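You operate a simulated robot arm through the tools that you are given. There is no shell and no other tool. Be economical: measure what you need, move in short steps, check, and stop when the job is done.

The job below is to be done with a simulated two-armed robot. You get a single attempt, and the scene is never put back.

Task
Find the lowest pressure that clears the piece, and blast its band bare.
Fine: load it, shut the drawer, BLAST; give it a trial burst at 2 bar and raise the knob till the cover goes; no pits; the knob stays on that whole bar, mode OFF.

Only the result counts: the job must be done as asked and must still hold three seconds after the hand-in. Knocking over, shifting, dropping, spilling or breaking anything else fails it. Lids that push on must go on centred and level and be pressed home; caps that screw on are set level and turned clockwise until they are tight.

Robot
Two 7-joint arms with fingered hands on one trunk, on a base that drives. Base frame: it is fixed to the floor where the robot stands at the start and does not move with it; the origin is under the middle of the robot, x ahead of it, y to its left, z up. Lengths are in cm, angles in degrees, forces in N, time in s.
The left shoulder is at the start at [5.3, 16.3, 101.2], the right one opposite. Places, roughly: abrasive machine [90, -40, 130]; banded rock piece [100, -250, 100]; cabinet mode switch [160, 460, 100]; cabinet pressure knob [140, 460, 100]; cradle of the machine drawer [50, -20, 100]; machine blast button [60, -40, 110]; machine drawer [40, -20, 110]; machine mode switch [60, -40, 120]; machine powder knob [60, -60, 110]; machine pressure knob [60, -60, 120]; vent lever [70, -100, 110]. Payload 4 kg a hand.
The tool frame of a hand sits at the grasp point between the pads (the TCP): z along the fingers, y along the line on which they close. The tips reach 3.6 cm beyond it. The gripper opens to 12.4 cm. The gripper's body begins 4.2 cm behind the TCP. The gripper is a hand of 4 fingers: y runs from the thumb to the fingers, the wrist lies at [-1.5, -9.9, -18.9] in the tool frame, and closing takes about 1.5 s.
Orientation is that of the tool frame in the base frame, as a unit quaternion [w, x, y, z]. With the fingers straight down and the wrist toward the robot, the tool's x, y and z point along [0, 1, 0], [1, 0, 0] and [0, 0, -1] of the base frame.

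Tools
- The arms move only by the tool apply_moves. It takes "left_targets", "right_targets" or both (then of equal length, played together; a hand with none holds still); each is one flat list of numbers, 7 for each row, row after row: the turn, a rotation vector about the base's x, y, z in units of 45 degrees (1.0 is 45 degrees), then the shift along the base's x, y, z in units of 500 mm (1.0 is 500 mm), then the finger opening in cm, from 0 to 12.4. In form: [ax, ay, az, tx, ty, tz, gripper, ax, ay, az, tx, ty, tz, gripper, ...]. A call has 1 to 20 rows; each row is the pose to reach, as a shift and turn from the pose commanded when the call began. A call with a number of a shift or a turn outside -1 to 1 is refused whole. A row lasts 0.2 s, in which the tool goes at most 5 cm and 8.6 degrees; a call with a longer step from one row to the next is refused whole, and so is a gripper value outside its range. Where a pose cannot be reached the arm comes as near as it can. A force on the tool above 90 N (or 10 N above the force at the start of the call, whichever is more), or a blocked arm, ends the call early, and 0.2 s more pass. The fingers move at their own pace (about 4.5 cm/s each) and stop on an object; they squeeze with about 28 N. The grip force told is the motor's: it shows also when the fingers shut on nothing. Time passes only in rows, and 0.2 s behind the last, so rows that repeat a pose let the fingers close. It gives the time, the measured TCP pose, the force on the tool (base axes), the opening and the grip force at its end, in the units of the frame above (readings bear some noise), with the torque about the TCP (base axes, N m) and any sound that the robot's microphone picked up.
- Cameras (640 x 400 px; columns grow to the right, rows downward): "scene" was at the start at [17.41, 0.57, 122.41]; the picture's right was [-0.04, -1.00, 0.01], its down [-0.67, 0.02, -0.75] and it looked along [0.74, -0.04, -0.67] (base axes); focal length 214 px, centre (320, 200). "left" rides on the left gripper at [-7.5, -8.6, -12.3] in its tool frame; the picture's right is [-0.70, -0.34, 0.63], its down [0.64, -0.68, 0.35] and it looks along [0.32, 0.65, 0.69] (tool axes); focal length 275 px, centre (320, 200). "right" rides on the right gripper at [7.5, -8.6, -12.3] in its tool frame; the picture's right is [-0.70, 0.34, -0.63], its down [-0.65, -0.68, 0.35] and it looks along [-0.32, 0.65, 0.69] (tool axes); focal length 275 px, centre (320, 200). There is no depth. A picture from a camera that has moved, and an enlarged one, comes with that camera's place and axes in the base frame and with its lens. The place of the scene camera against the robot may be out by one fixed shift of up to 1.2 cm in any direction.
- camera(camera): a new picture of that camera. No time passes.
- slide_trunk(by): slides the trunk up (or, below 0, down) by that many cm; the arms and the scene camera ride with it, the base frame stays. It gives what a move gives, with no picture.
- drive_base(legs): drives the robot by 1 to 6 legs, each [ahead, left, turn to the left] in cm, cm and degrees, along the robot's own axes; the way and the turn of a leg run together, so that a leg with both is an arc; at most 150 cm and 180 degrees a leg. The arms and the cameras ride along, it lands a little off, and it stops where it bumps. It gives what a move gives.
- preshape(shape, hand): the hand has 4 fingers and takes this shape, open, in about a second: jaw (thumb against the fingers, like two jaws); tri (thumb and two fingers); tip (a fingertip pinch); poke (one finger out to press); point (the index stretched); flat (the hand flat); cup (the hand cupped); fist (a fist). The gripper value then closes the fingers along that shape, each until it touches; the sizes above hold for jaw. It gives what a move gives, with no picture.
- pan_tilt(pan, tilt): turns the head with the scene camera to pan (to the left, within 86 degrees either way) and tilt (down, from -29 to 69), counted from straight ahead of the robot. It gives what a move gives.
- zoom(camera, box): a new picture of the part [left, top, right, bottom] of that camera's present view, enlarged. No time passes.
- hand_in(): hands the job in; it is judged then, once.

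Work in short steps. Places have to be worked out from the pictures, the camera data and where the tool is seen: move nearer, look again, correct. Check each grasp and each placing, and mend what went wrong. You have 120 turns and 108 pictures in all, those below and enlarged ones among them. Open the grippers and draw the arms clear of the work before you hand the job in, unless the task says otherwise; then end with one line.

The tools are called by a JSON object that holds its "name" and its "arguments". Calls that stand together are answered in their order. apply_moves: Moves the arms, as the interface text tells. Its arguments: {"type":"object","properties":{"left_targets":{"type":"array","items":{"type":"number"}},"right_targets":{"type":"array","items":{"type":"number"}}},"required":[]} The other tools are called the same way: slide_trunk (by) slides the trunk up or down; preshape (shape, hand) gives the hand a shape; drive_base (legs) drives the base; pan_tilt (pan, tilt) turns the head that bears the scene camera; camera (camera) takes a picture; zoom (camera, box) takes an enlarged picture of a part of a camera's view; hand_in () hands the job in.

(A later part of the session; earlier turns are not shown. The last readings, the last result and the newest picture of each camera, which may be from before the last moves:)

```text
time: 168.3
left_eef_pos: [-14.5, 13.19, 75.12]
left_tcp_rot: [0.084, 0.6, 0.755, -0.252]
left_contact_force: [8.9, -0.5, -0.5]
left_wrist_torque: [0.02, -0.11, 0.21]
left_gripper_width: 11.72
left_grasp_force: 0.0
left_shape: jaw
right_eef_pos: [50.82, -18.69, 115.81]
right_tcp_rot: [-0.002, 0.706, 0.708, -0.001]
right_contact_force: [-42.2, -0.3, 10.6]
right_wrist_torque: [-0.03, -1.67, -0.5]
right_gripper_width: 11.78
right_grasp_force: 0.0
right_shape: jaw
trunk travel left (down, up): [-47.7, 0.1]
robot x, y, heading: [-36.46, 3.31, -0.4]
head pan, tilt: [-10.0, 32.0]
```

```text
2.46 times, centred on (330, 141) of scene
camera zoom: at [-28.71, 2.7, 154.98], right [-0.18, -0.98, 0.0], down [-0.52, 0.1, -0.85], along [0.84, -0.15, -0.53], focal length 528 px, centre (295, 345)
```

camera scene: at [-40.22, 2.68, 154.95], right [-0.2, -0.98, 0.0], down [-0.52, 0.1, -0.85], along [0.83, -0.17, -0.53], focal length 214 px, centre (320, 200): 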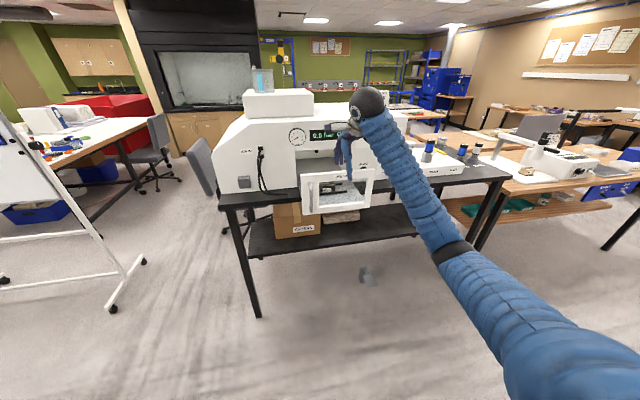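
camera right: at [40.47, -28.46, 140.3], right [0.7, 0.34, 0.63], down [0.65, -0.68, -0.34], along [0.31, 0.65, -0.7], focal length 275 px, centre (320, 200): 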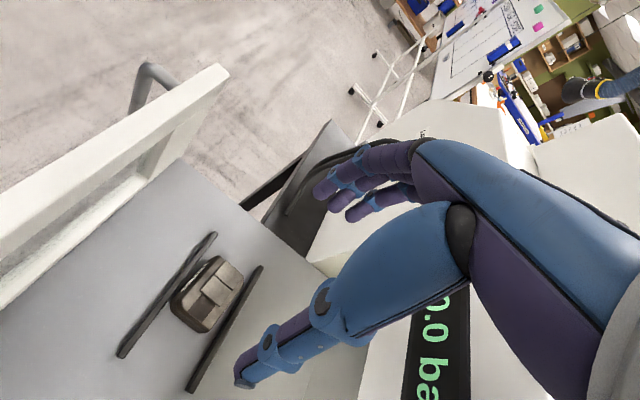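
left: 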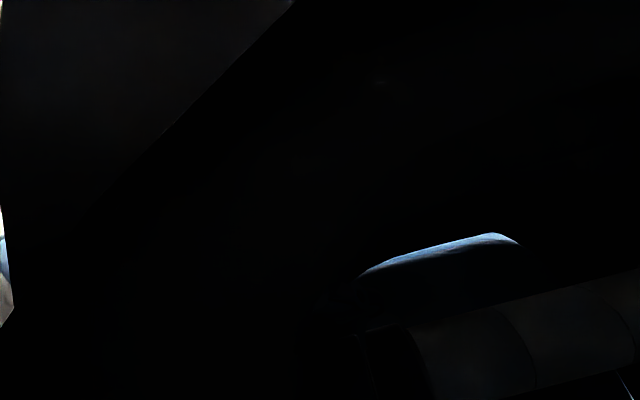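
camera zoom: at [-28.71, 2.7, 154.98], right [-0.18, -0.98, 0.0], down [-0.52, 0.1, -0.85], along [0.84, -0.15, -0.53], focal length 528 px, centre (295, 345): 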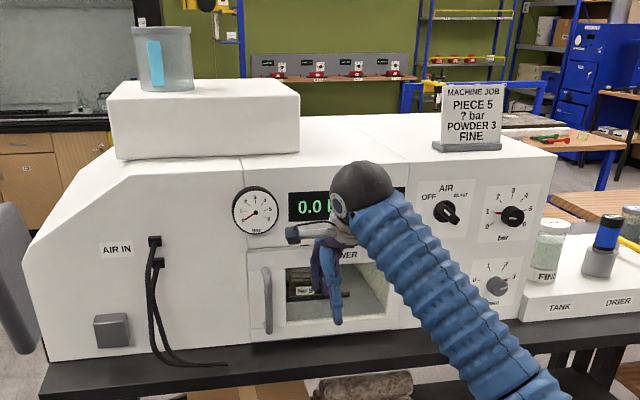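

Shut (42 N against the stop). Retract, lower the trunk, and turn the hand to point forward for the knobs.

{"name": "apply_moves", "arguments": {"right_targets": [0, 0, 0, -0.08, 0, 0, 12.3, 0, 0, 0, -0.17, 0, 0, 12.3, 0, 0, 0, -0.26, 0, 0, 10, 0, 0, 0, -0.35, 0, 0, 8, 0, 0, 0, -0.44, 0, 0, 8, 0, 0, 0, -0.52, 0, 0, 8, 0, 0, 0, -0.52, 0, 0, 8]}}

{"name": "slide_trunk", "arguments": {"by": -16}}

{"name": "apply_moves", "arguments": {"right_targets": [0, -0.16, 0, 0.02, -0.02, 0.03, 8, 0, -0.32, 0, 0.04, -0.04, 0.06, 8, 0, -0.48, 0, 0.06, -0.06, 0.09, 8, 0, -0.64, 0, 0.08, -0.08, 0.12, 8, 0, -0.8, 0, 0.1, -0.1, 0.15, 8, 0, -0.96, 0, 0.12, -0.12, 0.18, 8, 0, -1, 0, 0.12, -0.12, 0.2, 8, 0, -1, 0, 0.12, -0.12, 0.2, 8]}}

{"name": "apply_moves", "arguments": {"right_targets": [0, -0.16, 0, 0, 0, 0.03, 8, 0, -0.32, 0, 0, 0, 0.06, 8, 0, -0.48, 0, 0, 0, 0.09, 8, 0, -0.64, 0, 0, 0, 0.12, 8, 0, -0.8, 0, 0, 0, 0.15, 8, 0, -0.96, 0, 0, 0, 0.18, 8, 0, -1, 0, 0, 0, 0.2, 8, 0, -1, 0, 0, 0, 0.2, 8]}}

```text
time: 169.9
left_eef_pos: [-13.93, 13.32, 74.87]
left_tcp_rot: [0.082, 0.6, 0.755, -0.252]
left_contact_force: [6.7, -1.4, -1.9]
left_wrist_torque: [0.0, -0.23, 0.22]
left_gripper_width: 11.68
left_grasp_force: 0.2
left_shape: jaw
right_eef_pos: [25.26, -18.88, 115.55]
right_tcp_rot: [-0.004, 0.706, 0.708, -0.003]
right_contact_force: [-0.4, 0.6, 0.0]
right_wrist_torque: [0.0, 0.03, -0.02]
right_gripper_width: 8.04
right_grasp_force: 0.1
right_shape: jaw
trunk travel left (down, up): [-47.7, 0.1]
robot x, y, heading: [-36.05, 3.18, -0.2]
head pan, tilt: [-10.0, 32.0]
```

```text
time: 170.8
left_eef_pos: [-13.47, 13.35, 69.31]
left_tcp_rot: [0.09, 0.6, 0.755, -0.248]
left_contact_force: [7.6, -1.9, 2.5]
left_wrist_torque: [-0.07, 0.12, 0.25]
left_gripper_width: 11.73
left_grasp_force: 0.0
left_shape: jaw
right_eef_pos: [25.49, -18.8, 108.87]
right_tcp_rot: [-0.004, 0.706, 0.708, -0.003]
right_contact_force: [0.3, 1.1, 0.0]
right_wrist_torque: [-0.01, 0.03, -0.02]
right_gripper_width: 8.04
right_grasp_force: 0.1
right_shape: jaw
trunk travel left (down, up): [-41.5, 6.2]
robot x, y, heading: [-35.99, 3.37, -0.1]
head pan, tilt: [-10.0, 32.0]
stopped: the force on the tool passed its limit at 110 N (the readings are from after the stop); the commanded pose is now the measured one
```

```text
time: 172.6
left_eef_pos: [-13.65, 13.41, 69.43]
left_tcp_rot: [0.089, 0.6, 0.756, -0.248]
left_contact_force: [14.4, 3.0, 5.2]
left_wrist_torque: [-0.33, 0.81, -0.25]
left_gripper_width: 11.73
left_grasp_force: 0.1
left_shape: jaw
right_eef_pos: [31.43, -24.76, 119.18]
right_tcp_rot: [0.267, 0.654, 0.655, 0.268]
right_contact_force: [-0.9, -0.1, 0.0]
right_wrist_torque: [0.0, -0.02, 0.01]
right_gripper_width: 7.99
right_grasp_force: 0.0
right_shape: jaw
trunk travel left (down, up): [-41.5, 6.2]
robot x, y, heading: [-36.12, 3.2, -0.5]
head pan, tilt: [-10.0, 32.0]
```

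```text
time: 174.4
left_eef_pos: [-13.53, 13.44, 69.4]
left_tcp_rot: [0.09, 0.6, 0.755, -0.248]
left_contact_force: [13.8, 2.1, 5.7]
left_wrist_torque: [-0.26, 0.96, -0.32]
left_gripper_width: 11.71
left_grasp_force: 0.2
left_shape: jaw
right_eef_pos: [31.42, -24.88, 129.08]
right_tcp_rot: [0.498, 0.501, 0.503, 0.498]
right_contact_force: [-0.3, 0.8, 0.5]
right_wrist_torque: [-0.04, 0.0, 0.03]
right_gripper_width: 8.01
right_grasp_force: 0.0
right_shape: jaw
trunk travel left (down, up): [-41.5, 6.2]
robot x, y, heading: [-35.98, 3.3, -0.3]
head pan, tilt: [-10.0, 32.0]
```

Hand points straight forward. Drive to face the pressure knob, then look with both cameras.

{"name": "drive_base", "arguments": {"legs": [[0, -30, 0], [15, 0, 0]]}}

{"name": "camera", "arguments": {"camera": "right"}}

{"name": "pan_tilt", "arguments": {"pan": -20, "tilt": 30}}

{"name": "camera", "arguments": {"camera": "scene"}}

```text
time: 177.4
left_eef_pos: [1.29, -16.67, 69.41]
left_tcp_rot: [0.088, 0.601, 0.754, -0.25]
left_contact_force: [14.9, 1.4, 5.4]
left_wrist_torque: [-0.17, 0.89, -0.26]
left_gripper_width: 11.7
left_grasp_force: 0.2
left_shape: jaw
right_eef_pos: [46.32, -55.11, 128.94]
right_tcp_rot: [0.499, 0.504, 0.502, 0.495]
right_contact_force: [0.1, -0.5, -0.4]
right_wrist_torque: [0.03, -0.04, -0.01]
right_gripper_width: 8.0
right_grasp_force: 0.0
right_shape: jaw
trunk travel left (down, up): [-41.5, 6.2]
robot x, y, heading: [-21.64, -26.72, -0.6]
head pan, tilt: [-10.0, 32.0]
```

```text
29 pictures are left
camera right: at [33.97, -47.47, 120.52], right [-0.63, -0.69, 0.35], down [0.34, -0.65, -0.68], along [0.7, -0.32, 0.64], focal length 275 px, centre (320, 200)
```

right: 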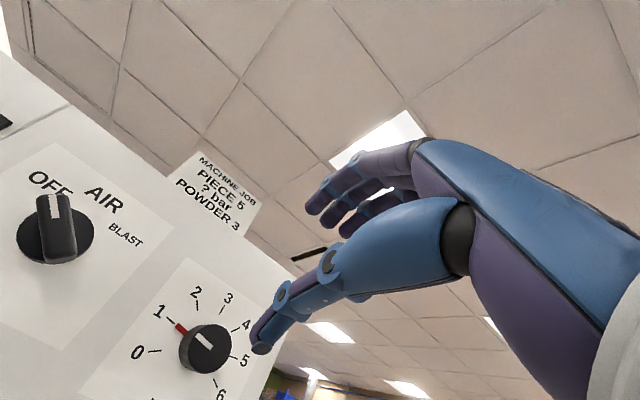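

```text
time: 178.1
left_eef_pos: [1.22, -16.71, 69.37]
left_tcp_rot: [0.089, 0.602, 0.753, -0.249]
left_contact_force: [8.3, -0.1, 3.4]
left_wrist_torque: [-0.05, 0.1, 0.2]
left_gripper_width: 11.74
left_grasp_force: 0.1
left_shape: jaw
right_eef_pos: [45.99, -55.17, 129.16]
right_tcp_rot: [0.499, 0.502, 0.502, 0.497]
right_contact_force: [-0.2, 0.0, -0.6]
right_wrist_torque: [0.01, 0.0, -0.03]
right_gripper_width: 8.03
right_grasp_force: 0.0
right_shape: jaw
trunk travel left (down, up): [-41.5, 6.2]
robot x, y, heading: [-21.18, -26.81, -1.0]
head pan, tilt: [-20.0, 30.0]
```

```text
28 pictures are left
camera scene: at [-13.26, -28.86, 149.1], right [-0.35, -0.94, 0.0], down [-0.48, 0.18, -0.86], along [0.81, -0.31, -0.51], focal length 214 px, centre (320, 200)
```

scene: 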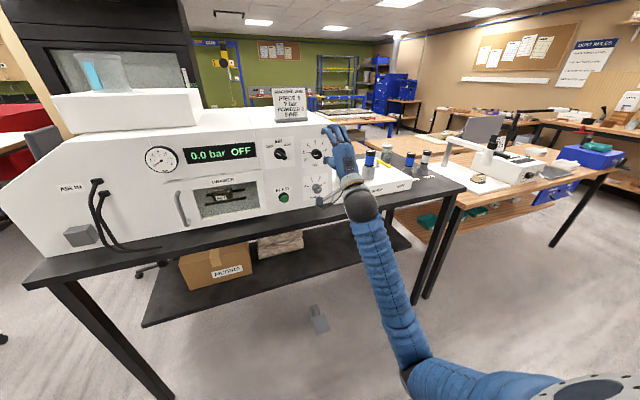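

Knob located at about (58, -55.5, 123.3), mode knob at (58, -42, 125), blast button (59, -41, 108). Align the hand with the pressure knob and approach to x≈52.

{"name": "apply_moves", "arguments": {"right_targets": [0, 0, 0, 0, -0.006, -0.06, 7.5, 0, 0, 0, 0, -0.006, -0.116, 7.5, 0, 0, 0, 0.06, -0.006, -0.116, 7.5, 0, 0, 0, 0.12, -0.006, -0.116, 7.5, 0, 0, 0, 0.12, -0.006, -0.116, 7.5]}}

{"name": "camera", "arguments": {"camera": "right"}}

{"name": "zoom", "arguments": {"camera": "scene", "box": [240, 100, 400, 220]}}

```text
time: 179.3
left_eef_pos: [1.12, -16.74, 69.42]
left_tcp_rot: [0.088, 0.602, 0.753, -0.249]
left_contact_force: [10.7, 0.0, 4.7]
left_wrist_torque: [-0.11, 0.18, 0.16]
left_gripper_width: 11.72
left_grasp_force: 0.1
left_shape: jaw
right_eef_pos: [51.78, -55.4, 123.28]
right_tcp_rot: [0.499, 0.503, 0.502, 0.496]
right_contact_force: [-0.1, -0.4, 0.0]
right_wrist_torque: [-0.02, 0.03, 0.01]
right_gripper_width: 7.56
right_grasp_force: 0.0
right_shape: jaw
trunk travel left (down, up): [-41.5, 6.2]
robot x, y, heading: [-21.44, -26.36, -0.6]
head pan, tilt: [-20.0, 30.0]
```

```text
27 pictures are left
camera right: at [39.58, -47.68, 114.72], right [-0.63, -0.69, 0.34], down [0.34, -0.65, -0.68], along [0.7, -0.32, 0.64], focal length 275 px, centre (320, 200)
```

right: 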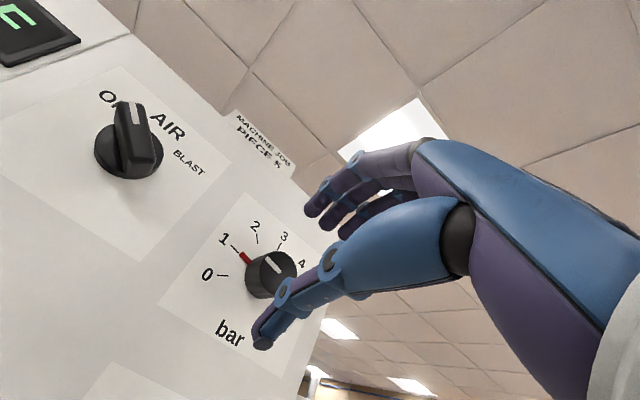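

```text
3.33 times, centred on (320, 160) of scene
camera zoom: at [-13.23, -28.89, 149.1], right [-0.35, -0.94, 0.0], down [-0.48, 0.18, -0.86], along [0.81, -0.31, -0.51], focal length 715 px, centre (320, 333)
```

zoom: 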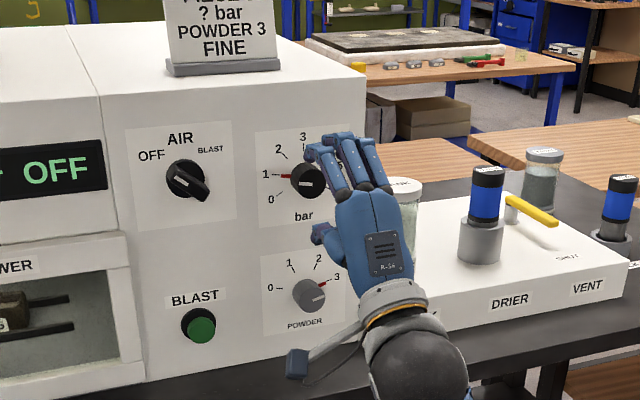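

Knob cap triangulated at (57.6, -55.5, 123.0). Advance to TCP x≈55.6 and close on it.

{"name": "apply_moves", "arguments": {"right_targets": [0, 0, 0, 0.04, -0.002, -0.006, 7.5, 0, 0, 0, 0.076, -0.002, -0.006, 7.5, 0, 0, 0, 0.076, -0.002, -0.006, 5, 0, 0, 0, 0.076, -0.002, -0.006, 3, 0, 0, 0, 0.076, -0.002, -0.006, 2, 0, 0, 0, 0.076, -0.002, -0.006, 2, 0, 0, 0, 0.076, -0.002, -0.006, 2, 0, 0, 0, 0.076, -0.002, -0.006, 2]}}

{"name": "camera", "arguments": {"camera": "right"}}

```text
time: 181.1
left_eef_pos: [1.32, -16.67, 69.37]
left_tcp_rot: [0.088, 0.602, 0.753, -0.249]
left_contact_force: [10.8, 1.0, 4.4]
left_wrist_torque: [-0.13, 0.36, 0.11]
left_gripper_width: 11.69
left_grasp_force: 0.0
left_shape: jaw
right_eef_pos: [55.62, -55.42, 122.98]
right_tcp_rot: [0.499, 0.503, 0.502, 0.496]
right_contact_force: [-3.3, 1.7, -0.6]
right_wrist_torque: [-0.02, 0.0, 0.06]
right_gripper_width: 2.76
right_grasp_force: 27.8
right_shape: jaw
trunk travel left (down, up): [-41.5, 6.2]
robot x, y, heading: [-21.47, -26.65, -1.0]
head pan, tilt: [-20.0, 30.0]
```

```text
25 pictures are left
camera right: at [43.4, -47.72, 114.44], right [-0.63, -0.69, 0.34], down [0.34, -0.65, -0.68], along [0.7, -0.32, 0.64], focal length 275 px, centre (320, 200)
```

right: 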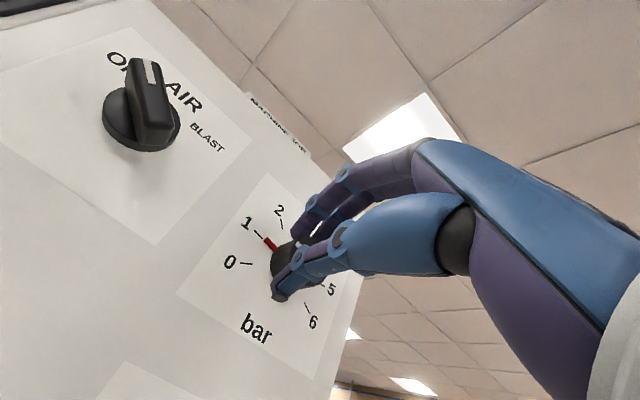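

Good grip on the knob. Turn it clockwise 40° (about +x) and check the pointer.

{"name": "apply_moves", "arguments": {"right_targets": [0.15, 0, 0, 0, 0, 0, 2, 0.3, 0, 0, 0, 0, 0, 2, 0.45, 0, 0, 0, 0, 0, 2, 0.6, 0, 0, 0, 0, 0, 2, 0.75, 0, 0, 0, 0, 0, 2, 0.889, 0, 0, 0, 0, 0, 2, 0.889, 0, 0, 0, 0, 0, 2]}}

{"name": "zoom", "arguments": {"camera": "right", "box": [140, 80, 440, 380]}}

```text
time: 182.5
left_eef_pos: [1.32, -16.75, 69.34]
left_tcp_rot: [0.089, 0.603, 0.753, -0.248]
left_contact_force: [5.2, -2.3, -1.4]
left_wrist_torque: [0.0, -0.13, 0.24]
left_gripper_width: 11.72
left_grasp_force: 0.1
left_shape: jaw
right_eef_pos: [55.23, -62.1, 123.98]
right_tcp_rot: [0.385, 0.623, 0.34, 0.59]
right_contact_force: [0.0, -0.7, -0.9]
right_wrist_torque: [0.01, 0.02, 0.01]
right_gripper_width: 1.32
right_grasp_force: 27.8
right_shape: jaw
trunk travel left (down, up): [-41.5, 6.2]
robot x, y, heading: [-21.72, -27.09, -0.9]
head pan, tilt: [-20.0, 30.0]
stopped in row 6 (right hand): the arm was blocked; the commanded pose is now the measured one
```

```text
1.33 times, centred on (290, 230) of right
camera zoom: at [43.82, -50.21, 120.06], right [-0.69, -0.72, -0.03], down [0.32, -0.27, -0.91], along [0.65, -0.64, 0.42], focal length 367 px, centre (360, 160)
```

zoom: 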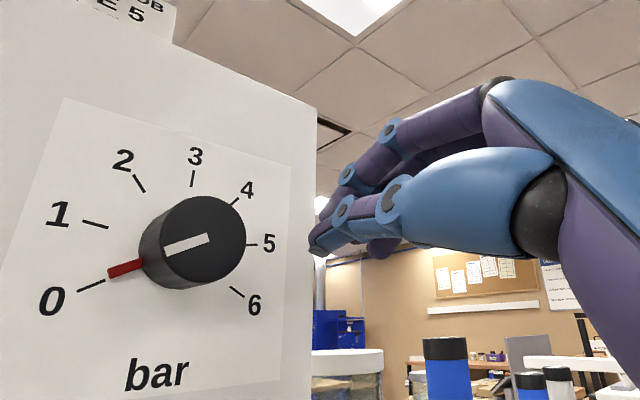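

The wrist hit its limit in that direction and slipped, leaving the pointer near 0.3. I back out and roll the hand the other way (to about -45°), so I can turn clockwise within range.

{"name": "apply_moves", "arguments": {"right_targets": [0, 0, 0, -0.04, 0, 0, 5, 0, 0, 0, -0.12, 0, 0, 7.5, -0.17, 0, 0.02, -0.14, 0.03, 0, 7.5, -0.34, 0, 0.04, -0.14, 0.06, -0.01, 7.5, -0.51, 0, 0.06, -0.14, 0.09, -0.02, 7.5, -0.68, 0, 0.08, -0.14, 0.12, -0.02, 7.5, -0.85, 0, 0.1, -0.14, 0.134, -0.02, 7.5, -1.0, 0, 0.1, -0.14, 0.134, -0.02, 7.5, -1.0, 0, 0.1, -0.14, 0.134, -0.02, 7.5]}}

{"name": "apply_moves", "arguments": {"right_targets": [-0.16, 0, 0, 0, 0, 0, 7.5, -0.32, 0, 0, 0, 0, 0, 7.5, -0.48, 0, 0, 0, 0, 0, 7.5, -0.627, 0, 0, 0, 0, 0, 7.5, -0.627, 0, 0, 0, 0, 0, 7.5]}}

{"name": "camera", "arguments": {"camera": "right"}}

```text
time: 184.5
left_eef_pos: [1.29, -16.67, 69.43]
left_tcp_rot: [0.089, 0.603, 0.753, -0.249]
left_contact_force: [9.3, 0.8, 3.7]
left_wrist_torque: [-0.09, 0.15, 0.14]
left_gripper_width: 11.73
left_grasp_force: 0.0
left_shape: jaw
right_eef_pos: [48.19, -55.0, 122.93]
right_tcp_rot: [0.57, 0.416, 0.564, 0.43]
right_contact_force: [-0.1, -0.6, -0.5]
right_wrist_torque: [-0.01, -0.01, -0.02]
right_gripper_width: 7.5
right_grasp_force: 0.1
right_shape: jaw
trunk travel left (down, up): [-41.5, 6.2]
robot x, y, heading: [-21.3, -26.65, -0.9]
head pan, tilt: [-20.0, 30.0]
```

```text
time: 185.7
left_eef_pos: [1.34, -16.61, 69.35]
left_tcp_rot: [0.089, 0.603, 0.753, -0.249]
left_contact_force: [9.3, 1.5, 3.8]
left_wrist_torque: [-0.07, 0.14, 0.18]
left_gripper_width: 11.71
left_grasp_force: 0.1
left_shape: jaw
right_eef_pos: [48.19, -54.88, 122.94]
right_tcp_rot: [0.654, 0.264, 0.652, 0.279]
right_contact_force: [-0.2, -0.1, 0.3]
right_wrist_torque: [-0.01, 0.01, 0.0]
right_gripper_width: 7.53
right_grasp_force: 0.0
right_shape: jaw
trunk travel left (down, up): [-41.5, 6.2]
robot x, y, heading: [-21.31, -26.34, -0.7]
head pan, tilt: [-20.0, 30.0]
```

```text
23 pictures are left
camera right: at [36.1, -55.79, 111.43], right [-0.64, -0.27, 0.72], down [0.36, -0.93, -0.03], along [0.68, 0.25, 0.69], focal length 275 px, centre (320, 200)
```

right: 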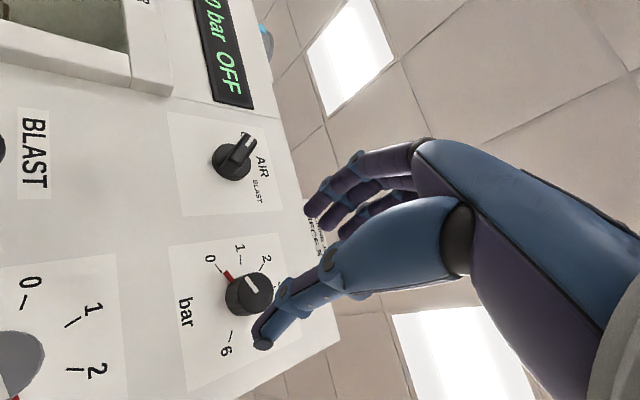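

This roll works. I roll 15° further, advance onto the knob and grip.

{"name": "apply_moves", "arguments": {"right_targets": [-0.16, 0, 0, 0.04, -0.012, 0.001, 7.5, -0.333, 0, 0, 0.08, -0.012, 0.001, 7.5, -0.333, 0, 0, 0.12, -0.012, 0.001, 7.5, -0.333, 0, 0, 0.148, -0.012, 0.001, 7.5, -0.333, 0, 0, 0.148, -0.012, 0.001, 5, -0.333, 0, 0, 0.148, -0.012, 0.001, 3, -0.333, 0, 0, 0.148, -0.012, 0.001, 2, -0.333, 0, 0, 0.148, -0.012, 0.001, 2, -0.333, 0, 0, 0.148, -0.012, 0.001, 2]}}

{"name": "apply_moves", "arguments": {"right_targets": [0.17, 0, 0, 0, 0, 0, 2, 0.34, 0, 0, 0, 0, 0, 2, 0.51, 0, 0, 0, 0, 0, 2, 0.68, 0, 0, 0, 0, 0, 2, 0.85, 0, 0, 0, 0, 0, 2, 1.0, 0, 0, 0, 0, 0, 2, 1.0, 0, 0, 0, 0, 0, 2]}}

{"name": "zoom", "arguments": {"camera": "right", "box": [140, 80, 440, 380]}}

```text
time: 187.7
left_eef_pos: [1.35, -16.6, 69.44]
left_tcp_rot: [0.088, 0.603, 0.753, -0.249]
left_contact_force: [9.1, 0.2, 2.7]
left_wrist_torque: [-0.08, 0.13, 0.16]
left_gripper_width: 11.73
left_grasp_force: 0.2
left_shape: jaw
right_eef_pos: [55.63, -55.78, 122.94]
right_tcp_rot: [0.683, 0.177, 0.682, 0.192]
right_contact_force: [-3.7, -2.3, -5.5]
right_wrist_torque: [0.02, 0.11, -0.11]
right_gripper_width: 2.76
right_grasp_force: 27.9
right_shape: jaw
trunk travel left (down, up): [-41.5, 6.2]
robot x, y, heading: [-21.0, -26.46, -0.9]
head pan, tilt: [-20.0, 30.0]
```

```text
time: 189.3
left_eef_pos: [1.32, -16.66, 69.53]
left_tcp_rot: [0.089, 0.603, 0.753, -0.248]
left_contact_force: [8.5, 0.6, 2.8]
left_wrist_torque: [-0.05, 0.08, 0.14]
left_gripper_width: 11.72
left_grasp_force: 0.0
left_shape: jaw
right_eef_pos: [55.56, -55.55, 123.01]
right_tcp_rot: [0.563, 0.424, 0.557, 0.44]
right_contact_force: [-1.1, 8.6, 4.7]
right_wrist_torque: [-0.1, -0.24, 0.25]
right_gripper_width: 2.6
right_grasp_force: 28.0
right_shape: jaw
trunk travel left (down, up): [-41.5, 6.2]
robot x, y, heading: [-21.24, -26.66, -0.7]
head pan, tilt: [-20.0, 30.0]
```

```text
1.33 times, centred on (290, 230) of right
camera zoom: at [43.52, -50.41, 112.57], right [-0.64, -0.6, 0.49], down [0.36, -0.79, -0.49], along [0.68, -0.13, 0.72], focal length 367 px, centre (360, 160)
```

zoom: 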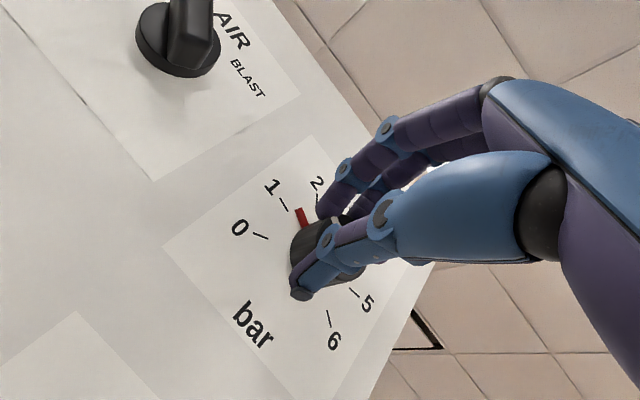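

Pointer now near 1.35. Turn another ~28°.

{"name": "apply_moves", "arguments": {"right_targets": [0.16, 0, 0, 0, 0, 0, 2, 0.32, 0, 0, 0, 0, 0, 2, 0.48, 0, 0, 0, 0, 0, 2, 0.62, 0, 0, 0, 0, 0, 2, 0.62, 0, 0, 0, 0, 0, 2]}}

{"name": "zoom", "arguments": {"camera": "right", "box": [190, 130, 390, 330]}}

```text
time: 190.5
left_eef_pos: [1.21, -16.66, 69.46]
left_tcp_rot: [0.089, 0.603, 0.753, -0.249]
left_contact_force: [8.9, 0.2, 2.1]
left_wrist_torque: [-0.06, 0.06, 0.14]
left_gripper_width: 11.73
left_grasp_force: 0.1
left_shape: jaw
right_eef_pos: [55.58, -55.42, 123.11]
right_tcp_rot: [0.443, 0.547, 0.434, 0.562]
right_contact_force: [3.9, 10.9, 13.3]
right_wrist_torque: [-0.14, -0.54, 0.26]
right_gripper_width: 2.51
right_grasp_force: 28.0
right_shape: jaw
trunk travel left (down, up): [-41.5, 6.2]
robot x, y, heading: [-21.19, -26.78, -0.8]
head pan, tilt: [-20.0, 30.0]
```

```text
2.00 times, centred on (290, 230) of right
camera zoom: at [43.44, -46.04, 116.13], right [-0.64, -0.76, 0.15], down [0.36, -0.47, -0.8], along [0.68, -0.45, 0.58], focal length 551 px, centre (380, 140)
```

zoom: 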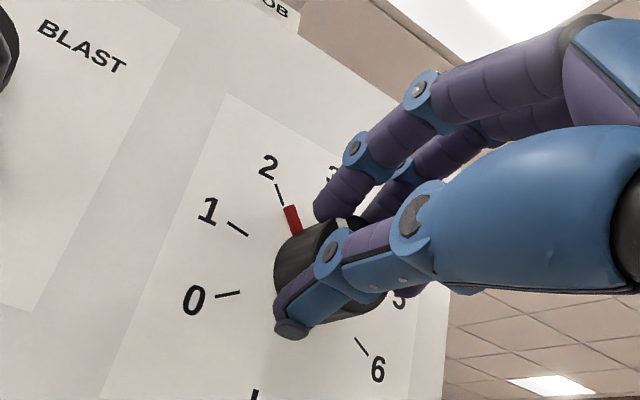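

Pointer is on 2. Release, back straight out, then move in front of the mode knob with the hand rolled to -45° (along the switch bar).

{"name": "apply_moves", "arguments": {"right_targets": [0, 0, 0, 0, 0, 0, 4, 0, 0, 0, 0, 0, 0, 6, 0, 0, 0, 0, 0, 0, 7.5, 0, 0, 0, -0.06, 0, 0, 7.5, 0, 0, 0, -0.14, 0, 0, 7.5, 0, 0, 0, -0.2, 0, 0, 7.5, -0.17, 0, 0, -0.2, 0.06, 0, 7.5, -0.34, 0, 0, -0.2, 0.12, 0.01, 7.5, -0.51, 0, 0, -0.2, 0.18, 0.02, 7.5, -0.68, 0, 0, -0.2, 0.22, 0.03, 7.5, -0.85, 0, 0, -0.2, 0.26, 0.03, 7.5, -1.0, 0, 0, -0.2, 0.26, 0.03, 7.5, -1.0, 0, 0, -0.2, 0.26, 0.03, 7.5]}}

{"name": "apply_moves", "arguments": {"right_targets": [-0.15, 0, 0, 0.02, 0, 0, 7.5, -0.29, 0, 0, 0.04, 0, 0, 7.5, -0.29, 0, 0, 0.04, 0, 0, 7.5]}}

{"name": "camera", "arguments": {"camera": "right"}}

```text
time: 193.3
left_eef_pos: [1.34, -16.63, 69.38]
left_tcp_rot: [0.089, 0.603, 0.753, -0.249]
left_contact_force: [10.2, 1.3, 2.6]
left_wrist_torque: [-0.1, 0.19, 0.03]
left_gripper_width: 11.72
left_grasp_force: 0.1
left_shape: jaw
right_eef_pos: [45.58, -42.47, 124.4]
right_tcp_rot: [0.62, 0.335, 0.616, 0.351]
right_contact_force: [0.3, 0.4, 0.4]
right_wrist_torque: [-0.01, -0.02, 0.01]
right_gripper_width: 7.52
right_grasp_force: 0.0
right_shape: jaw
trunk travel left (down, up): [-41.5, 6.2]
robot x, y, heading: [-21.28, -26.67, -0.4]
head pan, tilt: [-20.0, 30.0]
```

```text
time: 194.1
left_eef_pos: [1.35, -16.67, 69.32]
left_tcp_rot: [0.087, 0.603, 0.753, -0.249]
left_contact_force: [9.0, 1.7, 2.7]
left_wrist_torque: [-0.06, 0.16, 0.11]
left_gripper_width: 11.71
left_grasp_force: 0.0
left_shape: jaw
right_eef_pos: [47.66, -42.5, 124.43]
right_tcp_rot: [0.653, 0.264, 0.652, 0.279]
right_contact_force: [-0.2, -0.1, -0.4]
right_wrist_torque: [-0.01, 0.01, -0.03]
right_gripper_width: 7.53
right_grasp_force: 0.0
right_shape: jaw
trunk travel left (down, up): [-41.5, 6.2]
robot x, y, heading: [-21.38, -26.35, -0.8]
head pan, tilt: [-20.0, 30.0]
```

```text
20 pictures are left
camera right: at [35.53, -43.29, 112.87], right [-0.64, -0.27, 0.72], down [0.36, -0.93, -0.02], along [0.68, 0.25, 0.69], focal length 275 px, centre (320, 200)
```

right: 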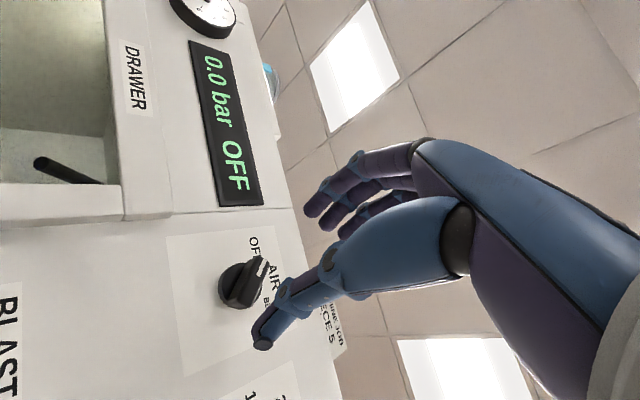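

Mode knob at (58.3, -42.5, 124.6), aligned. Advance, grip along the bar, and turn clockwise 55°.

{"name": "apply_moves", "arguments": {"right_targets": [0, 0, 0, 0.05, 0, 0.004, 7.5, 0, 0, 0, 0.1, 0, 0.004, 7.5, 0, 0, 0, 0.148, 0, 0.004, 7.5, 0, 0, 0, 0.148, 0, 0.004, 5, 0, 0, 0, 0.148, 0, 0.004, 3, 0, 0, 0, 0.148, 0, 0.004, 2, 0, 0, 0, 0.148, 0, 0.004, 2, 0, 0, 0, 0.148, 0, 0.004, 2]}}

{"name": "apply_moves", "arguments": {"right_targets": [0.17, 0, 0, 0, 0, 0, 2, 0.34, 0, 0, 0, 0, 0, 2, 0.51, 0, 0, 0, 0, 0, 2, 0.68, 0, 0, 0, 0, 0, 2, 0.85, 0, 0, 0, 0, 0, 2, 1.0, 0, 0, 0, 0, 0, 2, 1.0, 0, 0, 0, 0, 0, 2]}}

{"name": "camera", "arguments": {"camera": "right"}}

```text
time: 195.9
left_eef_pos: [1.24, -16.7, 69.3]
left_tcp_rot: [0.089, 0.604, 0.752, -0.248]
left_contact_force: [8.2, 0.3, 2.4]
left_wrist_torque: [-0.04, 0.09, 0.19]
left_gripper_width: 11.71
left_grasp_force: 0.0
left_shape: jaw
right_eef_pos: [54.87, -42.89, 124.63]
right_tcp_rot: [0.654, 0.264, 0.652, 0.279]
right_contact_force: [-4.7, -3.3, -2.7]
right_wrist_torque: [0.03, 0.15, -0.14]
right_gripper_width: 4.21
right_grasp_force: 28.4
right_shape: jaw
trunk travel left (down, up): [-41.5, 6.2]
robot x, y, heading: [-21.22, -26.86, -0.7]
head pan, tilt: [-20.0, 30.0]
```

```text
time: 197.5
left_eef_pos: [1.24, -16.73, 69.41]
left_tcp_rot: [0.089, 0.603, 0.753, -0.249]
left_contact_force: [8.3, 0.2, 3.0]
left_wrist_torque: [-0.09, 0.11, 0.17]
left_gripper_width: 11.71
left_grasp_force: 0.1
left_shape: jaw
right_eef_pos: [54.94, -42.65, 124.77]
right_tcp_rot: [0.503, 0.495, 0.495, 0.507]
right_contact_force: [-16.3, 3.1, -17.1]
right_wrist_torque: [0.06, 0.65, 0.1]
right_gripper_width: 3.96
right_grasp_force: 28.3
right_shape: jaw
trunk travel left (down, up): [-41.5, 6.2]
robot x, y, heading: [-21.11, -26.71, -0.6]
head pan, tilt: [-20.0, 30.0]
```

```text
19 pictures are left
camera right: at [42.85, -34.96, 115.86], right [-0.64, -0.7, 0.32], down [0.36, -0.64, -0.68], along [0.68, -0.31, 0.66], focal length 275 px, centre (320, 200)
```

right: 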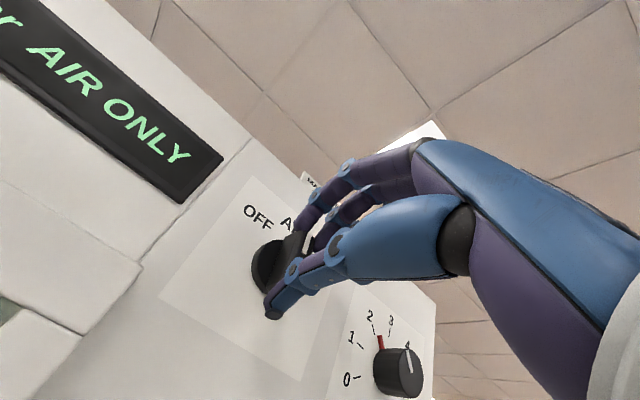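

Display reads AIR ONLY. Continue clockwise in small steps toward BLAST.

{"name": "apply_moves", "arguments": {"right_targets": [0.12, 0, 0, 0, 0, 0, 2, 0.24, 0, 0, 0, 0, 0, 2, 0.36, 0, 0, 0, 0, 0, 2, 0.48, 0, 0, 0, 0, 0, 2, 0.6, 0, 0, 0, 0, 0, 2, 0.7, 0, 0, 0, 0, 0, 2, 0.7, 0, 0, 0, 0, 0, 2]}}

{"name": "camera", "arguments": {"camera": "right"}}

```text
time: 198.3
left_eef_pos: [1.29, -16.75, 69.35]
left_tcp_rot: [0.089, 0.603, 0.753, -0.249]
left_contact_force: [6.1, -1.2, -0.4]
left_wrist_torque: [-0.01, -0.12, 0.22]
left_gripper_width: 11.72
left_grasp_force: 0.0
left_shape: jaw
right_eef_pos: [55.35, -48.27, 123.37]
right_tcp_rot: [0.494, 0.537, 0.447, 0.518]
right_contact_force: [0.0, 0.4, 0.2]
right_wrist_torque: [0.01, 0.01, -0.04]
right_gripper_width: 1.71
right_grasp_force: 28.6
right_shape: jaw
trunk travel left (down, up): [-41.5, 6.2]
robot x, y, heading: [-21.15, -26.7, -0.8]
head pan, tilt: [-20.0, 30.0]
stopped in row 4 (right hand): the arm was blocked; the commanded pose is now the measured one
```

```text
18 pictures are left
camera right: at [43.87, -38.75, 115.47], right [-0.69, -0.69, 0.24], down [0.33, -0.59, -0.74], along [0.65, -0.43, 0.63], focal length 275 px, centre (320, 200)
```

right: 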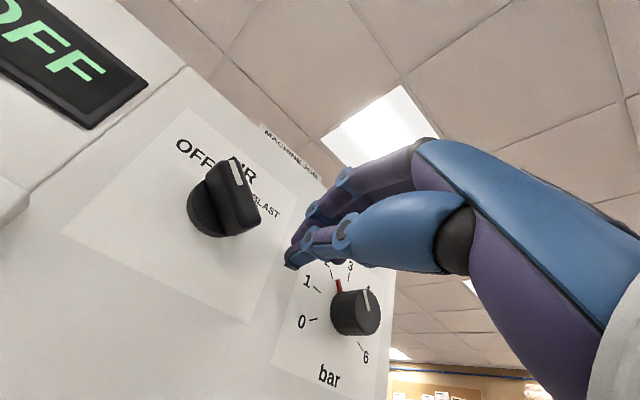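

The wrist limits out just past AIR. Instead I'll grip across the bar with the hand rolled about -100°, which leaves range to turn clockwise. Back out and roll.

{"name": "apply_moves", "arguments": {"right_targets": [0, 0, 0, -0.06, 0, 0, 5, 0, 0, 0, -0.14, 0, 0, 7, -0.17, 0, 0.04, -0.18, 0.04, 0.01, 7, -0.34, 0, 0.087, -0.18, 0.08, 0.02, 7, -0.51, 0, 0.087, -0.18, 0.115, 0.024, 7, -0.68, 0, 0.087, -0.18, 0.115, 0.024, 7, -0.85, 0, 0.087, -0.18, 0.115, 0.024, 7, -1.0, 0, 0.087, -0.18, 0.115, 0.024, 7, -1.0, 0, 0.087, -0.18, 0.115, 0.024, 7]}}

{"name": "apply_moves", "arguments": {"right_targets": [-0.17, 0, 0, 0, 0, 0, 7, -0.34, 0, 0, 0, 0, 0, 7, -0.51, 0, 0, 0, 0, 0, 7, -0.68, 0, 0, 0, 0, 0, 7, -0.85, 0, 0, 0, 0, 0, 7, -1.0, 0, 0, 0, 0, 0, 7, -1.0, 0, 0, 0, 0, 0, 7]}}

{"name": "camera", "arguments": {"camera": "right"}}

```text
time: 200.3
left_eef_pos: [1.33, -16.71, 69.37]
left_tcp_rot: [0.089, 0.603, 0.753, -0.249]
left_contact_force: [8.9, 1.3, 3.0]
left_wrist_torque: [-0.04, 0.14, 0.1]
left_gripper_width: 11.72
left_grasp_force: 0.1
left_shape: jaw
right_eef_pos: [46.27, -42.26, 124.44]
right_tcp_rot: [0.643, 0.293, 0.629, 0.324]
right_contact_force: [-0.2, 0.2, 0.1]
right_wrist_torque: [0.03, -0.02, -0.02]
right_gripper_width: 7.02
right_grasp_force: 0.1
right_shape: jaw
trunk travel left (down, up): [-41.5, 6.2]
robot x, y, heading: [-21.22, -26.91, -0.9]
head pan, tilt: [-20.0, 30.0]
```

```text
time: 201.9
left_eef_pos: [1.36, -16.83, 69.33]
left_tcp_rot: [0.088, 0.603, 0.753, -0.249]
left_contact_force: [8.6, 0.4, 2.1]
left_wrist_torque: [-0.05, 0.0, 0.16]
left_gripper_width: 11.71
left_grasp_force: 0.0
left_shape: jaw
right_eef_pos: [46.4, -42.32, 124.55]
right_tcp_rot: [0.707, 0.024, 0.704, 0.058]
right_contact_force: [-0.3, 0.1, -0.2]
right_wrist_torque: [-0.01, -0.02, -0.01]
right_gripper_width: 7.0
right_grasp_force: 0.1
right_shape: jaw
trunk travel left (down, up): [-41.5, 6.2]
robot x, y, heading: [-21.21, -26.79, -0.8]
head pan, tilt: [-20.0, 30.0]
```

```text
17 pictures are left
camera right: at [34.56, -50.52, 115.99], right [-0.65, 0.22, 0.73], down [0.38, -0.74, 0.56], along [0.66, 0.64, 0.39], focal length 275 px, centre (320, 200)
```

right: 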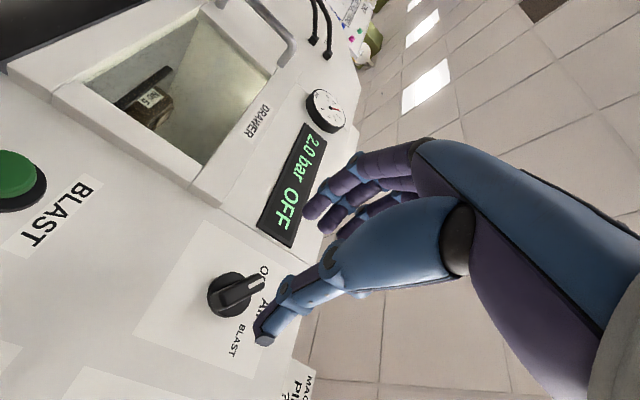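

The gauge confirms 2.0 bar. Roll ~32° further, then advance and grip across the bar.

{"name": "apply_moves", "arguments": {"right_targets": [-0.17, 0, 0, 0.02, 0, 0, 7, -0.34, 0, 0, 0.04, 0, 0, 7, -0.51, 0, 0, 0.06, 0, 0, 7, -0.7, 0, 0, 0.08, -0.004, 0, 7, -0.7, 0, 0, 0.13, -0.004, 0, 7, -0.7, 0, 0, 0.17, -0.004, 0, 7, -0.7, 0, 0, 0.17, -0.004, 0, 5, -0.7, 0, 0, 0.17, -0.004, 0, 3, -0.7, 0, 0, 0.17, -0.004, 0, 1, -0.7, 0, 0, 0.17, -0.004, 0, 0.5, -0.7, 0, 0, 0.17, -0.004, 0, 0.5, -0.7, 0, 0, 0.17, -0.004, 0, 0.5]}}

{"name": "camera", "arguments": {"camera": "right"}}

```text
time: 204.5
left_eef_pos: [1.3, -16.69, 69.46]
left_tcp_rot: [0.088, 0.604, 0.752, -0.249]
left_contact_force: [7.9, -0.2, 1.0]
left_wrist_torque: [-0.02, 0.0, 0.13]
left_gripper_width: 11.71
left_grasp_force: 0.0
left_shape: jaw
right_eef_pos: [54.84, -42.63, 124.46]
right_tcp_rot: [0.686, -0.168, 0.695, -0.134]
right_contact_force: [-2.6, 0.1, -0.2]
right_wrist_torque: [-0.07, 0.04, 0.01]
right_gripper_width: 1.57
right_grasp_force: 27.8
right_shape: jaw
trunk travel left (down, up): [-41.5, 6.2]
robot x, y, heading: [-21.59, -26.74, -1.0]
head pan, tilt: [-20.0, 30.0]
```

```text
16 pictures are left
camera right: at [43.05, -53.88, 121.49], right [-0.65, 0.57, 0.51], down [0.38, -0.33, 0.86], along [0.66, 0.75, 0.0], focal length 275 px, centre (320, 200)
```

right: 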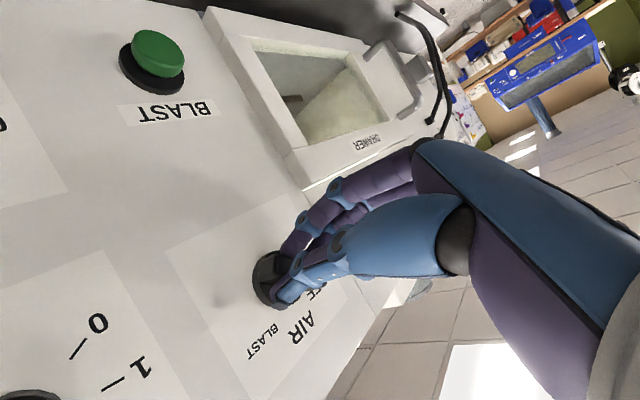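

Firm grip across the bar (1.6 cm). Turn clockwise 70° in two calls.

{"name": "apply_moves", "arguments": {"right_targets": [0.17, 0, 0, 0, 0, 0, 0.5, 0.34, 0, 0, 0, 0, 0, 0.5, 0.51, 0, 0, 0, 0, 0, 0.5, 0.68, 0, 0, 0, 0, 0, 0.5, 0.85, 0, 0, 0, 0, 0, 0.5, 1.0, 0, 0, 0, 0, 0, 0.5]}}

{"name": "apply_moves", "arguments": {"right_targets": [0.15, 0, 0, 0, 0, 0, 0.5, 0.3, 0, 0, 0, 0, 0, 0.5, 0.45, 0, 0, 0, 0, 0, 0.5, 0.58, 0, 0, 0, 0, 0, 0.5, 0.58, 0, 0, 0, 0, 0, 0.5]}}

{"name": "camera", "arguments": {"camera": "right"}}

```text
time: 205.9
left_eef_pos: [1.35, -16.62, 69.58]
left_tcp_rot: [0.089, 0.603, 0.753, -0.249]
left_contact_force: [7.5, -0.1, 1.0]
left_wrist_torque: [0.0, -0.01, 0.15]
left_gripper_width: 11.72
left_grasp_force: 0.1
left_shape: jaw
right_eef_pos: [54.83, -42.61, 124.62]
right_tcp_rot: [0.699, 0.108, 0.693, 0.142]
right_contact_force: [-4.2, 12.2, 0.9]
right_wrist_torque: [-0.13, -0.15, 0.49]
right_gripper_width: 1.37
right_grasp_force: 27.8
right_shape: jaw
trunk travel left (down, up): [-41.5, 6.2]
robot x, y, heading: [-21.61, -26.78, -0.6]
head pan, tilt: [-20.0, 30.0]
```

```text
time: 207.1
left_eef_pos: [1.32, -16.62, 69.47]
left_tcp_rot: [0.088, 0.603, 0.752, -0.249]
left_contact_force: [6.8, 0.2, 1.1]
left_wrist_torque: [-0.02, -0.01, 0.12]
left_gripper_width: 11.7
left_grasp_force: 0.0
left_shape: jaw
right_eef_pos: [54.76, -42.56, 124.64]
right_tcp_rot: [0.656, 0.263, 0.643, 0.295]
right_contact_force: [-6.1, 15.1, 7.1]
right_wrist_torque: [-0.04, -0.28, 0.55]
right_gripper_width: 1.3
right_grasp_force: 27.5
right_shape: jaw
trunk travel left (down, up): [-41.5, 6.2]
robot x, y, heading: [-20.98, -26.87, -1.0]
head pan, tilt: [-20.0, 30.0]
```

```text
15 pictures are left
camera right: at [43.01, -43.22, 112.77], right [-0.65, -0.29, 0.7], down [0.38, -0.92, -0.04], along [0.66, 0.24, 0.71], focal length 275 px, centre (320, 200)
```

right: 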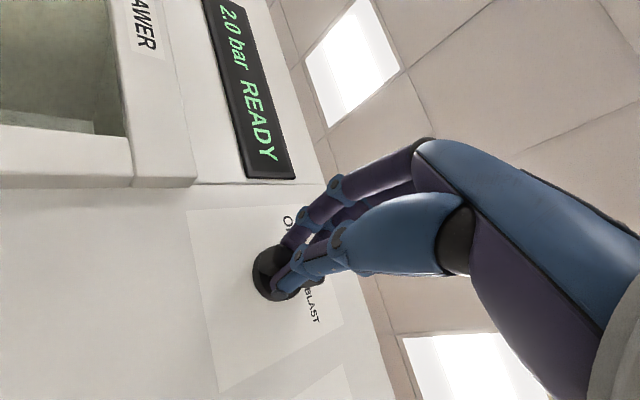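

Display: "2.0 bar READY". Release, back out, roll to -90°, and go in front of the green BLAST button (58.2, -42.6, 107.7) with fingers closed.

{"name": "apply_moves", "arguments": {"right_targets": [0, 0, 0, 0, 0, 0, 3, 0, 0, 0, 0, 0, 0, 5, 0, 0, 0, 0, 0, 0, 6, 0, 0, 0, -0.06, 0, 0, 6, 0, 0, 0, -0.13, 0, 0, 4, -0.17, 0, 0, -0.17, 0, -0.06, 2, -0.34, 0, 0, -0.17, 0, -0.12, 0, -0.51, 0, 0, -0.17, 0, -0.18, 0, -0.68, 0, 0, -0.17, 0, -0.24, 0, -0.85, 0, 0, -0.17, 0, -0.3, 0, -1.0, 0, 0, -0.17, 0, -0.338, 0, -1.0, 0, 0, -0.12, 0, -0.338, 0, -1.0, 0, 0, -0.1, 0, -0.338, 0, -1.0, 0, 0, -0.1, 0, -0.338, 0]}}

{"name": "camera", "arguments": {"camera": "right"}}

```text
time: 210.1
left_eef_pos: [1.44, -16.76, 69.29]
left_tcp_rot: [0.088, 0.603, 0.753, -0.249]
left_contact_force: [7.6, -0.4, 1.1]
left_wrist_torque: [-0.06, -0.03, 0.19]
left_gripper_width: 11.74
left_grasp_force: 0.2
left_shape: jaw
right_eef_pos: [49.93, -42.6, 107.62]
right_tcp_rot: [0.707, -0.008, 0.707, 0.026]
right_contact_force: [0.3, 0.2, 0.3]
right_wrist_torque: [0.0, 0.0, 0.0]
right_gripper_width: 0.0
right_grasp_force: 28.0
right_shape: jaw
trunk travel left (down, up): [-41.5, 6.2]
robot x, y, heading: [-21.19, -26.69, -0.6]
head pan, tilt: [-20.0, 30.0]
```

```text
14 pictures are left
camera right: at [38.13, -51.43, 99.82], right [-0.65, 0.29, 0.7], down [0.38, -0.68, 0.63], along [0.66, 0.67, 0.33], focal length 275 px, centre (320, 200)
```

right: 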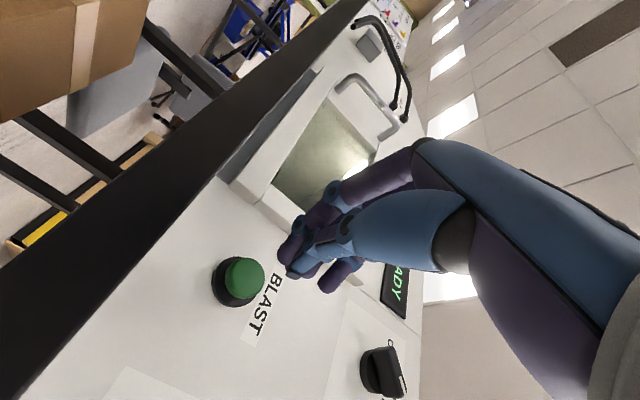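

Button lines up. Push forward until it presses; short first burst.

{"name": "apply_moves", "arguments": {"right_targets": [0, 0, 0, 0.04, -0.004, -0.008, 0, 0, 0, 0, 0.08, -0.004, -0.008, 0, 0, 0, 0, 0.095, -0.004, -0.008, 0, 0, 0, 0, 0.105, -0.004, -0.008, 0, 0, 0, 0, 0.115, -0.004, -0.008, 0, 0, 0, 0, 0.115, -0.004, -0.008, 0]}}

{"name": "zoom", "arguments": {"camera": "scene", "box": [130, 130, 330, 240]}}

```text
time: 211.5
left_eef_pos: [1.21, -16.79, 69.45]
left_tcp_rot: [0.088, 0.603, 0.753, -0.248]
left_contact_force: [7.4, 0.4, 1.4]
left_wrist_torque: [-0.06, -0.04, 0.18]
left_gripper_width: 11.69
left_grasp_force: 0.0
left_shape: jaw
right_eef_pos: [55.5, -42.76, 107.24]
right_tcp_rot: [0.707, -0.01, 0.707, 0.027]
right_contact_force: [-16.5, -0.2, -3.2]
right_wrist_torque: [0.02, 0.15, 0.0]
right_gripper_width: 0.0
right_grasp_force: 27.6
right_shape: jaw
trunk travel left (down, up): [-41.5, 6.2]
robot x, y, heading: [-21.12, -26.77, -0.9]
head pan, tilt: [-20.0, 30.0]
```

```text
3.20 times, centred on (230, 185) of scene
camera zoom: at [-13.31, -28.92, 149.1], right [-0.36, -0.93, 0.0], down [-0.48, 0.18, -0.86], along [0.8, -0.31, -0.51], focal length 686 px, centre (608, 248)
```

zoom: 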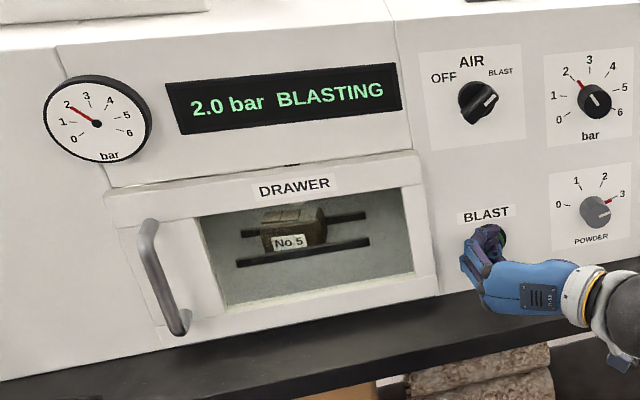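

BLASTING at 2.0 bar. Hold a couple of seconds longer, then view the piece.

{"name": "apply_moves", "arguments": {"right_targets": [0, 0, 0, 0, 0, 0, 0, 0, 0, 0, 0, 0, 0, 0, 0, 0, 0, 0, 0, 0, 0, 0, 0, 0, 0, 0, 0, 0, 0, 0, 0, 0, 0, 0, 0, 0, 0, 0, 0, 0, 0, 0, 0, 0, 0, 0, 0, 0, 0, 0, 0, 0, 0, 0, 0, 0]}}

{"name": "zoom", "arguments": {"camera": "scene", "box": [180, 160, 280, 225]}}

```text
time: 213.3
left_eef_pos: [1.21, -16.78, 69.34]
left_tcp_rot: [0.088, 0.603, 0.753, -0.248]
left_contact_force: [7.6, -0.7, 0.5]
left_wrist_torque: [-0.04, -0.04, 0.14]
left_gripper_width: 11.73
left_grasp_force: 0.1
left_shape: jaw
right_eef_pos: [55.52, -42.94, 107.41]
right_tcp_rot: [0.707, -0.009, 0.707, 0.027]
right_contact_force: [-21.4, 2.8, -6.0]
right_wrist_torque: [0.0, 0.32, 0.13]
right_gripper_width: 0.0
right_grasp_force: 27.7
right_shape: jaw
trunk travel left (down, up): [-41.5, 6.2]
robot x, y, heading: [-21.25, -26.6, -0.8]
head pan, tilt: [-20.0, 30.0]
```

```text
6.15 times, centred on (230, 192) of scene
camera zoom: at [-13.32, -28.9, 149.11], right [-0.36, -0.93, 0.0], down [-0.48, 0.18, -0.86], along [0.8, -0.31, -0.51], focal length 1320 px, centre (874, 246)
```

zoom: 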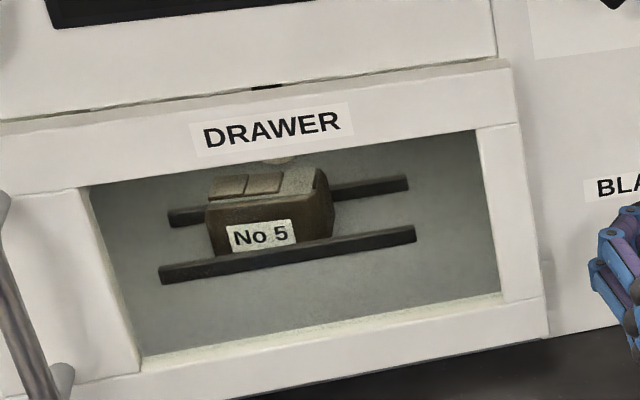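

The cover plates still sit there after ~2.5 s. Hold 3 s more to be sure 2 bar doesn't clear.

{"name": "apply_moves", "arguments": {"right_targets": [0, 0, 0, 0, 0, 0, 0, 0, 0, 0, 0, 0, 0, 0, 0, 0, 0, 0, 0, 0, 0, 0, 0, 0, 0, 0, 0, 0, 0, 0, 0, 0, 0, 0, 0, 0, 0, 0, 0, 0, 0, 0, 0, 0, 0, 0, 0, 0, 0, 0, 0, 0, 0, 0, 0, 0, 0, 0, 0, 0, 0, 0, 0, 0, 0, 0, 0, 0, 0, 0, 0, 0, 0, 0, 0, 0, 0, 0, 0, 0, 0, 0, 0, 0, 0, 0, 0, 0, 0, 0, 0, 0, 0, 0, 0, 0, 0, 0, 0, 0, 0, 0, 0, 0, 0]}}

{"name": "zoom", "arguments": {"camera": "scene", "box": [160, 130, 280, 205]}}

```text
time: 216.5
left_eef_pos: [1.32, -16.69, 69.47]
left_tcp_rot: [0.089, 0.603, 0.753, -0.249]
left_contact_force: [6.7, 0.2, 1.9]
left_wrist_torque: [-0.04, 0.0, 0.17]
left_gripper_width: 11.71
left_grasp_force: 0.1
left_shape: jaw
right_eef_pos: [55.45, -42.85, 107.24]
right_tcp_rot: [0.707, -0.009, 0.706, 0.026]
right_contact_force: [-22.6, 3.4, -7.1]
right_wrist_torque: [-0.01, 0.27, 0.14]
right_gripper_width: 0.0
right_grasp_force: 28.0
right_shape: jaw
trunk travel left (down, up): [-41.5, 6.2]
robot x, y, heading: [-21.23, -26.85, -0.8]
head pan, tilt: [-20.0, 30.0]
```

```text
5.33 times, centred on (220, 168) of scene
camera zoom: at [-13.32, -28.89, 149.11], right [-0.36, -0.93, 0.0], down [-0.48, 0.18, -0.86], along [0.8, -0.31, -0.51], focal length 1144 px, centre (853, 373)
```

zoom: 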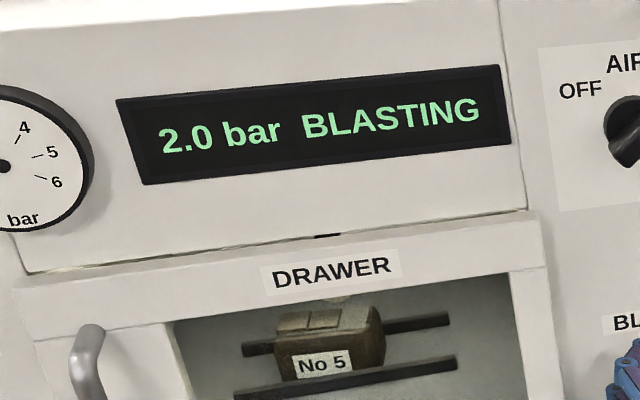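

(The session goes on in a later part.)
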